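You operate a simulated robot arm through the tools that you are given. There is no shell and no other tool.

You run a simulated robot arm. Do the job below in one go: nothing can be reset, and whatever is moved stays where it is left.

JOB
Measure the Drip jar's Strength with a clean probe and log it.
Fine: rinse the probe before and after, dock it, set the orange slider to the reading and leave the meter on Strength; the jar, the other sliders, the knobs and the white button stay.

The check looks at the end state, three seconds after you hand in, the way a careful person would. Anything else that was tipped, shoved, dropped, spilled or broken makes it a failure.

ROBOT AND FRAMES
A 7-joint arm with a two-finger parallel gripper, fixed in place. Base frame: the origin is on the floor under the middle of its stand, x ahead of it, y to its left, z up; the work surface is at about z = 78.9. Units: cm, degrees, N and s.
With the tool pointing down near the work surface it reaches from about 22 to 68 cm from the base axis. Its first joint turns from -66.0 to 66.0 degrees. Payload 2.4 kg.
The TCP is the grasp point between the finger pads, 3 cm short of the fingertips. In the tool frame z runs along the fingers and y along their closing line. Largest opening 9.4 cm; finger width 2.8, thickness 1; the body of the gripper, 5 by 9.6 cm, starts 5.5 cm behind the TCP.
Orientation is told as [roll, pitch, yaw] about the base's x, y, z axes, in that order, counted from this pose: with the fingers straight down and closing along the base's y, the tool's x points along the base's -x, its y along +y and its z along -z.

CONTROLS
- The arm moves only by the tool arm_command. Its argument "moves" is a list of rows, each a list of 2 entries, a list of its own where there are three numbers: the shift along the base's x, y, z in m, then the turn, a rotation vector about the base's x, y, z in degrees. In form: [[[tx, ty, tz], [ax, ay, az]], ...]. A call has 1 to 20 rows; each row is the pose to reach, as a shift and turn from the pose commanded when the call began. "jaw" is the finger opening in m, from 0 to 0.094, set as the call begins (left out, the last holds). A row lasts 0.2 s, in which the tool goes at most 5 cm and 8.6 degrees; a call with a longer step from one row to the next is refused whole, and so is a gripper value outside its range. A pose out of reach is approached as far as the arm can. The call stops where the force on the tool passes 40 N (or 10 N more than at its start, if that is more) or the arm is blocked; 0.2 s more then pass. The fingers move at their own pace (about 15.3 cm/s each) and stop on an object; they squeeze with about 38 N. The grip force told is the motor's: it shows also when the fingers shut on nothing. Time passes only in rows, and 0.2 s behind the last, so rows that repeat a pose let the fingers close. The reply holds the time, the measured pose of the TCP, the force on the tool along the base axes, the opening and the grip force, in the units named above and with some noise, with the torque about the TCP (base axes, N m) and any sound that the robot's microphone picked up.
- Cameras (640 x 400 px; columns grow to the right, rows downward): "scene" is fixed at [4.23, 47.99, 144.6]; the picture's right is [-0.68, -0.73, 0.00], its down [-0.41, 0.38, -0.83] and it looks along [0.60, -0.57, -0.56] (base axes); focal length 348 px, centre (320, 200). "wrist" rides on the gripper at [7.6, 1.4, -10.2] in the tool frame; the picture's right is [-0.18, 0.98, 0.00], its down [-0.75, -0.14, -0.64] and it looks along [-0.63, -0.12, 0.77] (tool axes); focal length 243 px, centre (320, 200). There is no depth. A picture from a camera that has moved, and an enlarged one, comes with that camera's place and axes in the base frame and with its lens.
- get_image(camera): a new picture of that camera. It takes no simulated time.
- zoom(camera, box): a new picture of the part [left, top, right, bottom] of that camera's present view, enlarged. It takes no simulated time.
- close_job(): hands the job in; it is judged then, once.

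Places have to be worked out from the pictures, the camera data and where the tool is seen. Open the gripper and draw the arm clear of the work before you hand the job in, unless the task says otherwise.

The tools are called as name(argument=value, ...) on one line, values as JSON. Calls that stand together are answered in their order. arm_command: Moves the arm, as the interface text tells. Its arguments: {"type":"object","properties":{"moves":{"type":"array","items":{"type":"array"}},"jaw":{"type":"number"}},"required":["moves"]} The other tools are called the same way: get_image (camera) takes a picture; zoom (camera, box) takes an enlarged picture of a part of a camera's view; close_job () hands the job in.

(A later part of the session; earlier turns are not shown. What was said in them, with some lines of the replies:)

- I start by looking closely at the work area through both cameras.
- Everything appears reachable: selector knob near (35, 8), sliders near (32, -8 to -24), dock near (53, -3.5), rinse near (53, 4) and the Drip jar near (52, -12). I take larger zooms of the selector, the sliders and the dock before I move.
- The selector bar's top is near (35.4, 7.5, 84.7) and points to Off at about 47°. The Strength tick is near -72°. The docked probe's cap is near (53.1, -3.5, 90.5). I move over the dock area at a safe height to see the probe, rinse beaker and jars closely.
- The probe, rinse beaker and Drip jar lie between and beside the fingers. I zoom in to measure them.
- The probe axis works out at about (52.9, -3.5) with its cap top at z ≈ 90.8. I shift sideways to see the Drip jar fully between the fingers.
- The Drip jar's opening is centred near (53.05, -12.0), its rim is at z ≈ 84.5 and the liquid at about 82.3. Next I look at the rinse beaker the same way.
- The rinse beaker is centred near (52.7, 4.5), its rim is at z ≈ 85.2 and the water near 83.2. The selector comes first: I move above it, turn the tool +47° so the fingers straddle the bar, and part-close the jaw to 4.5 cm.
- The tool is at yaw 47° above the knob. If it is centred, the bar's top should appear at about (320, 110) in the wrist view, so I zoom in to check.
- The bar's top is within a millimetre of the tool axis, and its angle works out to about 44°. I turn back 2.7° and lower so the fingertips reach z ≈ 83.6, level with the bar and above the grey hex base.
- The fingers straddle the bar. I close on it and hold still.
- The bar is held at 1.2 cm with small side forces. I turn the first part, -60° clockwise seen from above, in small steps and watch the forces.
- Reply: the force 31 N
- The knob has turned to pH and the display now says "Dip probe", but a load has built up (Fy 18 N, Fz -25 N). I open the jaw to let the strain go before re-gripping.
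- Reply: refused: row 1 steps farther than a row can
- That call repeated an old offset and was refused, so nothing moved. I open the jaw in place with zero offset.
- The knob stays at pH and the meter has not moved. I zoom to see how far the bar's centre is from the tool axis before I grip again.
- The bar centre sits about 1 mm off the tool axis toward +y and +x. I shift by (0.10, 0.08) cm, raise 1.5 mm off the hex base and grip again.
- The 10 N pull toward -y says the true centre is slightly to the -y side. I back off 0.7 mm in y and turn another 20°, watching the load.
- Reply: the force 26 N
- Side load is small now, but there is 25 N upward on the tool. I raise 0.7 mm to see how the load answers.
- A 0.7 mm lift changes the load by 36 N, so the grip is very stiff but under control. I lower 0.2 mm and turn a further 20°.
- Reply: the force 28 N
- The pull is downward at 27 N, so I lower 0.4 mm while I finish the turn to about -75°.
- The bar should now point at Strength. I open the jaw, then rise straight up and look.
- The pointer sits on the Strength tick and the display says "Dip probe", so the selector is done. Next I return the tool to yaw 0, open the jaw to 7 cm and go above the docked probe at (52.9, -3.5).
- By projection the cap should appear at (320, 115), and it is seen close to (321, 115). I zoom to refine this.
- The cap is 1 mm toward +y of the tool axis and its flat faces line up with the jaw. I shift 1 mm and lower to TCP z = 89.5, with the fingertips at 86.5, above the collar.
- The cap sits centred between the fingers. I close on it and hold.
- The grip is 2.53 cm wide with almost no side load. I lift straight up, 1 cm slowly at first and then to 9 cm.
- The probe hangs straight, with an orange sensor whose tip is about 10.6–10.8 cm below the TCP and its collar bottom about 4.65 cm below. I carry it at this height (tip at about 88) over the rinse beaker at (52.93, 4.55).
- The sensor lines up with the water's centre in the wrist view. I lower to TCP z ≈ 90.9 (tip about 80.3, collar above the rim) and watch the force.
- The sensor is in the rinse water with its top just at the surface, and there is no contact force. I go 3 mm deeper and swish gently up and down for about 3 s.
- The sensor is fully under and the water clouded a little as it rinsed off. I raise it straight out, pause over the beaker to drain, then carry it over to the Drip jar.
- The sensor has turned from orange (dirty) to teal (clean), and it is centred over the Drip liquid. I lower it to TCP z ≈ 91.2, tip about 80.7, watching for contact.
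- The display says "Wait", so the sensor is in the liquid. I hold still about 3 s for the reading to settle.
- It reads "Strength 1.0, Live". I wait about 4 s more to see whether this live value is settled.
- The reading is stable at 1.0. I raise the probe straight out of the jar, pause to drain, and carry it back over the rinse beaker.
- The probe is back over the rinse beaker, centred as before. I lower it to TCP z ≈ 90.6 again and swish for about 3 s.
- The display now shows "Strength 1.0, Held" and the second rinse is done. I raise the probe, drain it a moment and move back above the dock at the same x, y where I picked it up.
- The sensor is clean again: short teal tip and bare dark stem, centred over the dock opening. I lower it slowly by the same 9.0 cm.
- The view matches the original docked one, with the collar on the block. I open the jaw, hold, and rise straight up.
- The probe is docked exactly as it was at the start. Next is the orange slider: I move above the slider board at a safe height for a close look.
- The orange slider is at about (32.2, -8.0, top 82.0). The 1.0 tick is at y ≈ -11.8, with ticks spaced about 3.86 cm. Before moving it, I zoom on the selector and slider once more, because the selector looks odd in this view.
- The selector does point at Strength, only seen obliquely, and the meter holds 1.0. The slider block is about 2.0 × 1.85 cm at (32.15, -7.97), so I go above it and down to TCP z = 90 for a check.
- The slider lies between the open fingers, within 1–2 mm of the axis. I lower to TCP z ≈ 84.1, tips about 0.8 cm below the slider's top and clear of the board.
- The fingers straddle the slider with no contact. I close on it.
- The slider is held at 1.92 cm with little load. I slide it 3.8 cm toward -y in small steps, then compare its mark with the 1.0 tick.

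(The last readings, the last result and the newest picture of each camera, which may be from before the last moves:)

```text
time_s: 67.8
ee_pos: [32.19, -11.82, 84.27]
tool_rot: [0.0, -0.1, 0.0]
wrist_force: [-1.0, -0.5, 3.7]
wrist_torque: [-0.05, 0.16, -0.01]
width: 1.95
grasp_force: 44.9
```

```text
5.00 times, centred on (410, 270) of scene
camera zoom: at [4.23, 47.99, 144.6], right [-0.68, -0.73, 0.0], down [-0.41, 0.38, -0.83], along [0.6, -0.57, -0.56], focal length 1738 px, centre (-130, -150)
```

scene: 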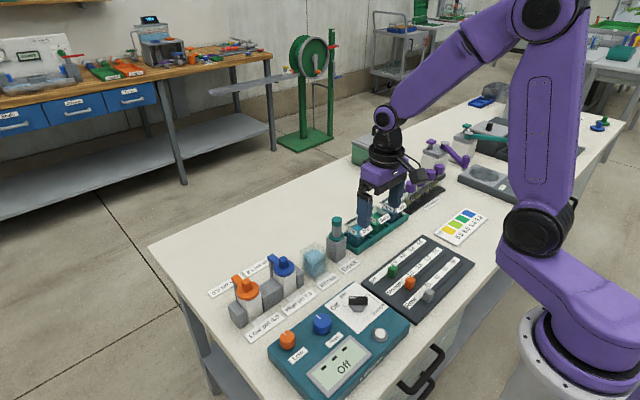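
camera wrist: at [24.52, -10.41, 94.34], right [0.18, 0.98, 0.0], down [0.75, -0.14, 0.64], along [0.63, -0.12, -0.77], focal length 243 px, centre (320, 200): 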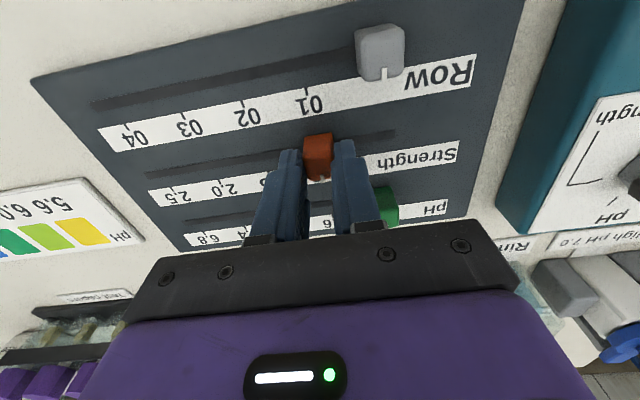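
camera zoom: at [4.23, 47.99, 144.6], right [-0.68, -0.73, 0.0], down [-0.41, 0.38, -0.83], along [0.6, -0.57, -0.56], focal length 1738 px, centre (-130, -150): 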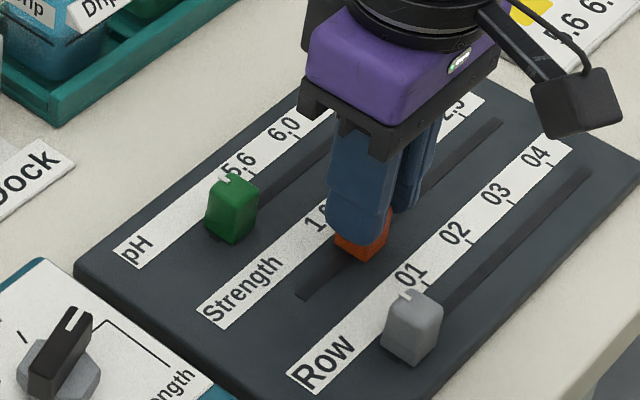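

The slider moved freely. I open the jaw and rise to compare its mark with the 1.0 tick.

arm_command(moves=[[[0, 0, 0], [0, 0, 0]], [[0, 0, 0], [0, 0, 0]], [[0, 0, 0.015], [0, 0, 0]], [[0, 0, 0.045], [0, 0, 0]], [[0, 0.01, 0.08], [0, 0, 0]], [[0, 0.015, 0.11], [0, 0, 0]], [[0, 0.015, 0.11], [0, 0, 0]]], jaw=0.05)

get_image(camera="wrist")

zoom(camera="wrist", box=[260, 60, 360, 140])

zoom(camera="scene", box=[390, 240, 450, 300])

```text
time_s: 69.4
ee_pos: [32.13, -10.26, 95.21]
tool_rot: [-0.1, 0.0, 0.2]
wrist_force: [0.2, -0.6, -0.9]
wrist_torque: [0.0, 0.0, 0.01]
width: 5.0
grasp_force: 0.1
```

```text
taken
camera wrist: at [24.42, -8.96, 105.46], right [0.18, 0.98, 0.0], down [0.75, -0.14, 0.64], along [0.63, -0.12, -0.77], focal length 243 px, centre (320, 200)
```

wrist: 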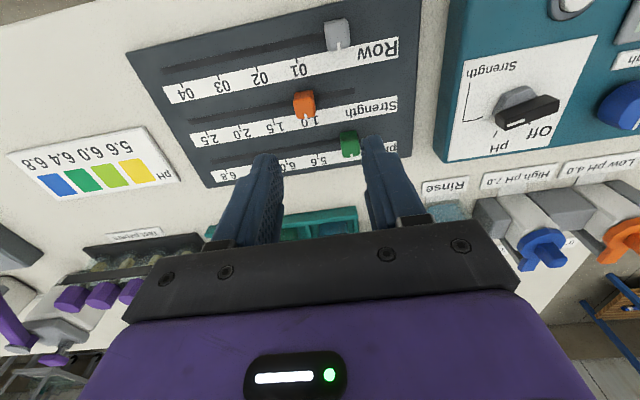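

```text
5.00 times, centred on (310, 100) of wrist
camera zoom: at [24.42, -8.96, 105.46], right [0.18, 0.98, 0.0], down [0.75, -0.14, 0.64], along [0.63, -0.12, -0.77], focal length 1213 px, centre (370, 700)
```

zoom: 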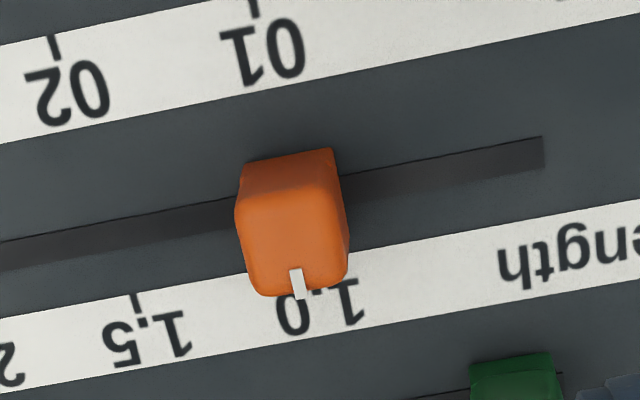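

```text
6.67 times, centred on (420, 270) of scene
camera zoom: at [4.23, 47.99, 144.6], right [-0.68, -0.73, 0.0], down [-0.41, 0.38, -0.83], along [0.6, -0.57, -0.56], focal length 2318 px, centre (-347, -267)
```

zoom: 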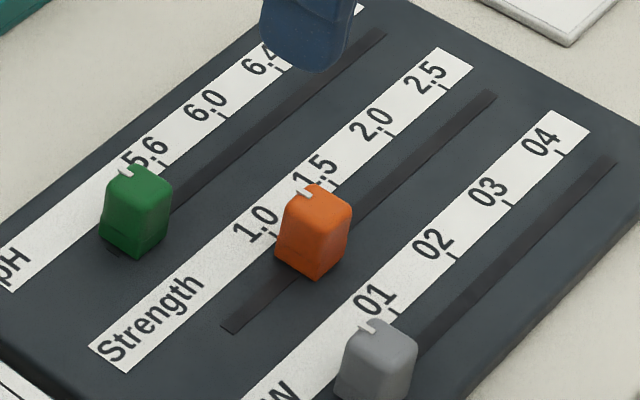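

From two views the slider's mark is near y ≈ -12.0, and the 1.0 tick, hidden under the slider here, is near -11.93. I move the camera almost straight above the slider so both the mark and the tick show.

arm_command(moves=[[[0.02, -0.008, 0], [0, 0, 0]], [[0.04, -0.016, 0], [0, 0, 0]], [[0.06, -0.024, 0], [0, 0, 0]], [[0.0765, -0.031, 0], [0, 0, 0]], [[0.0765, -0.031, 0], [0, 0, 0]]])

get_image(camera="wrist")

zoom(camera="wrist", box=[260, 0, 360, 80])

zoom(camera="scene", box=[390, 240, 450, 300])

```text
time_s: 70.6
ee_pos: [39.84, -13.48, 95.13]
tool_rot: [0.0, 0.0, 0.0]
wrist_force: [-0.6, 0.0, -0.1]
wrist_torque: [-0.01, 0.0, 0.0]
width: 5.0
grasp_force: 0.1
```

```text
taken
camera wrist: at [32.15, -12.0, 105.37], right [0.18, 0.98, 0.0], down [0.75, -0.14, 0.64], along [0.63, -0.12, -0.77], focal length 243 px, centre (320, 200)
```

wrist: 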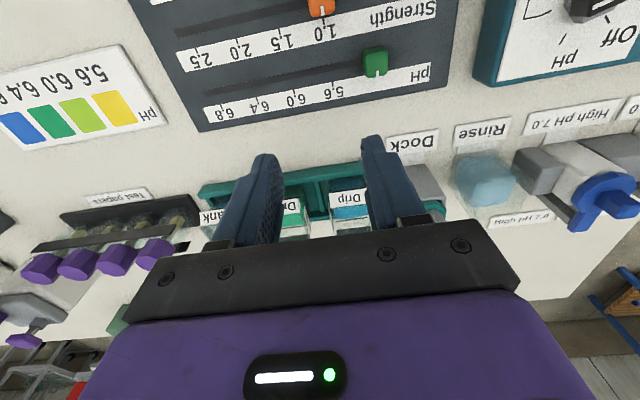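

```text
5.00 times, centred on (310, 40) of wrist
camera zoom: at [32.15, -12.0, 105.37], right [0.18, 0.98, 0.0], down [0.75, -0.14, 0.64], along [0.63, -0.12, -0.77], focal length 1213 px, centre (370, 1000)
```

zoom: 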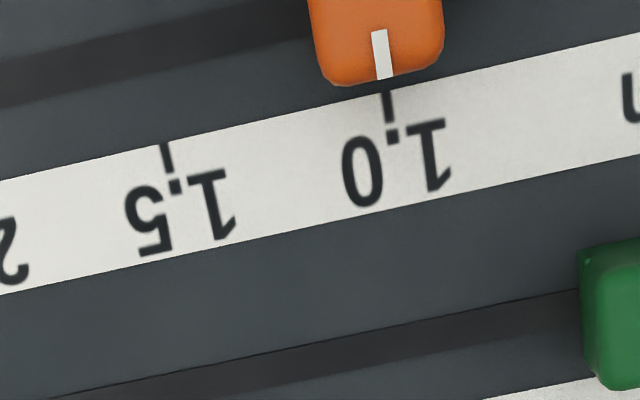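

```text
6.67 times, centred on (420, 270) of scene
camera zoom: at [4.23, 47.99, 144.6], right [-0.68, -0.73, 0.0], down [-0.41, 0.38, -0.83], along [0.6, -0.57, -0.56], focal length 2318 px, centre (-347, -267)
```

zoom: 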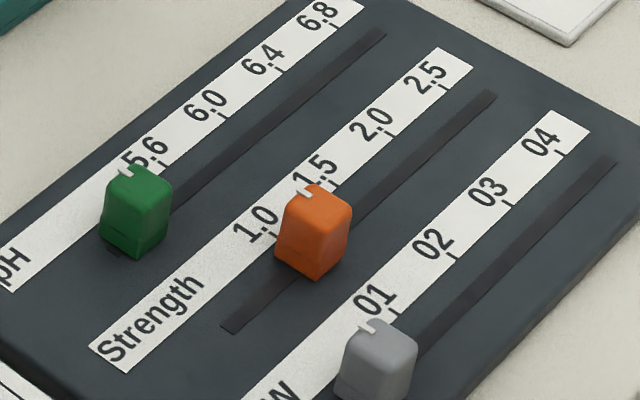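

Seen from straight above, the slider's mark and the 1.0 tick agree within about 0.2 mm. I open the gripper and draw the arm up and clear, back near its starting pose.

arm_command(moves=[[[0, 0, 0.03], [0, 0, 0]], [[0, 0, 0.06], [0, 0, 0]], [[-0.005, 0.01, 0.09], [0, 0, 0]], [[-0.015, 0.03, 0.12], [0, 0, 0]], [[-0.03, 0.06, 0.15], [0, 0, 0]], [[-0.04, 0.09, 0.18], [0, 0, 0]], [[-0.05, 0.12, 0.2], [0, 0, 0]], [[-0.06, 0.15, 0.21], [0, 0, 0]], [[-0.07, 0.18, 0.21], [0, 0, 0]], [[-0.0755, 0.2, 0.21], [0, 0, 0]], [[-0.0755, 0.2, 0.21], [0, 0, 0]]], jaw=0.094)

get_image(camera="scene")

zoom(camera="scene", box=[200, 220, 480, 400])

zoom(camera="wrist", box=[105, 0, 480, 210])

zoom(camera="scene", box=[295, 190, 415, 280])

```text
time_s: 73.0
ee_pos: [32.19, 6.62, 116.29]
tool_rot: [0.0, 0.0, 0.0]
wrist_force: [-0.9, 0.5, 0.8]
wrist_torque: [0.01, -0.02, -0.02]
width: 9.39
grasp_force: 0.0
```

```text
taken
```

scene: 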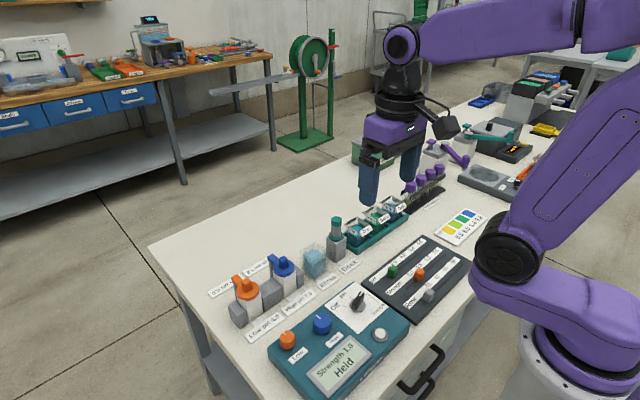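

```text
2.22 times, centred on (340, 310) of scene
camera zoom: at [4.23, 48.0, 144.6], right [-0.68, -0.73, 0.0], down [-0.41, 0.38, -0.83], along [0.6, -0.57, -0.56], focal length 773 px, centre (276, -44)
```

zoom: 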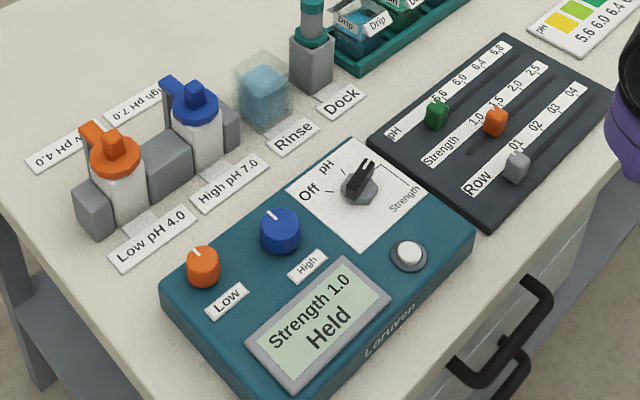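

```text
1.71 times, centred on (292, 105) of wrist
camera zoom: at [24.53, 8.03, 126.46], right [0.18, 0.98, 0.0], down [0.75, -0.14, 0.64], along [0.63, -0.12, -0.77], focal length 414 px, centre (367, 362)
```

zoom: 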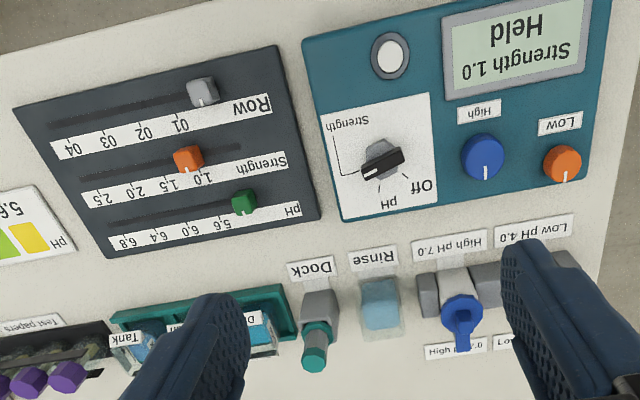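

```text
4.44 times, centred on (355, 235) of scene
camera zoom: at [4.23, 48.0, 144.6], right [-0.68, -0.73, 0.0], down [-0.41, 0.38, -0.83], along [0.6, -0.57, -0.56], focal length 1545 px, centre (164, 44)
```

zoom: 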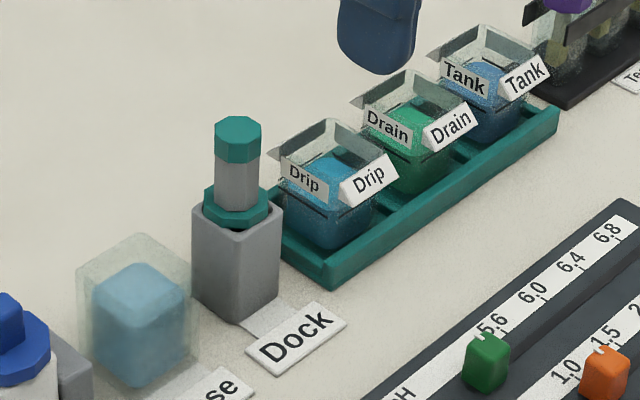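

The meter shows "Strength 1.0, Held" on Strength and the probe is rinsed and docked. The orange slider is at 1.0, and the jar, the other sliders, the knobs and the button look unchanged. The arm is clear with the gripper open, so I hand in the job.

close_job()

```text
The job is handed in.
```

The Drip jar's Strength reads 1.0, and the orange slider is set to 1.0 to log it. I've handed the job in, but the hand-in gave no verdict.

- **Reading:** The probe came out of the dock with an orange, dirty-looking sensor that turned teal after the first rinse. In the Drip jar the meter showed 1.0 and stayed there for more than four seconds. It now shows "Strength 1.0, Held".
- **Probe:** It was rinsed again after the jar and is back in the dock as it was at the start.
- **Slider:** Seen from straight above, its mark lines up with the 1.0 tick to well under a millimetre.
- **Meter:** The selector was at Off, so I turned it to Strength. Part of that turn put up to about 27 N on the knob. I let go once and re-gripped, and the meter did not move.
- **Everything else:** The jar, the other sliders, the Low and High knobs and the white button look unchanged in the final pictures. The gripper is open and the arm is clear of the table.
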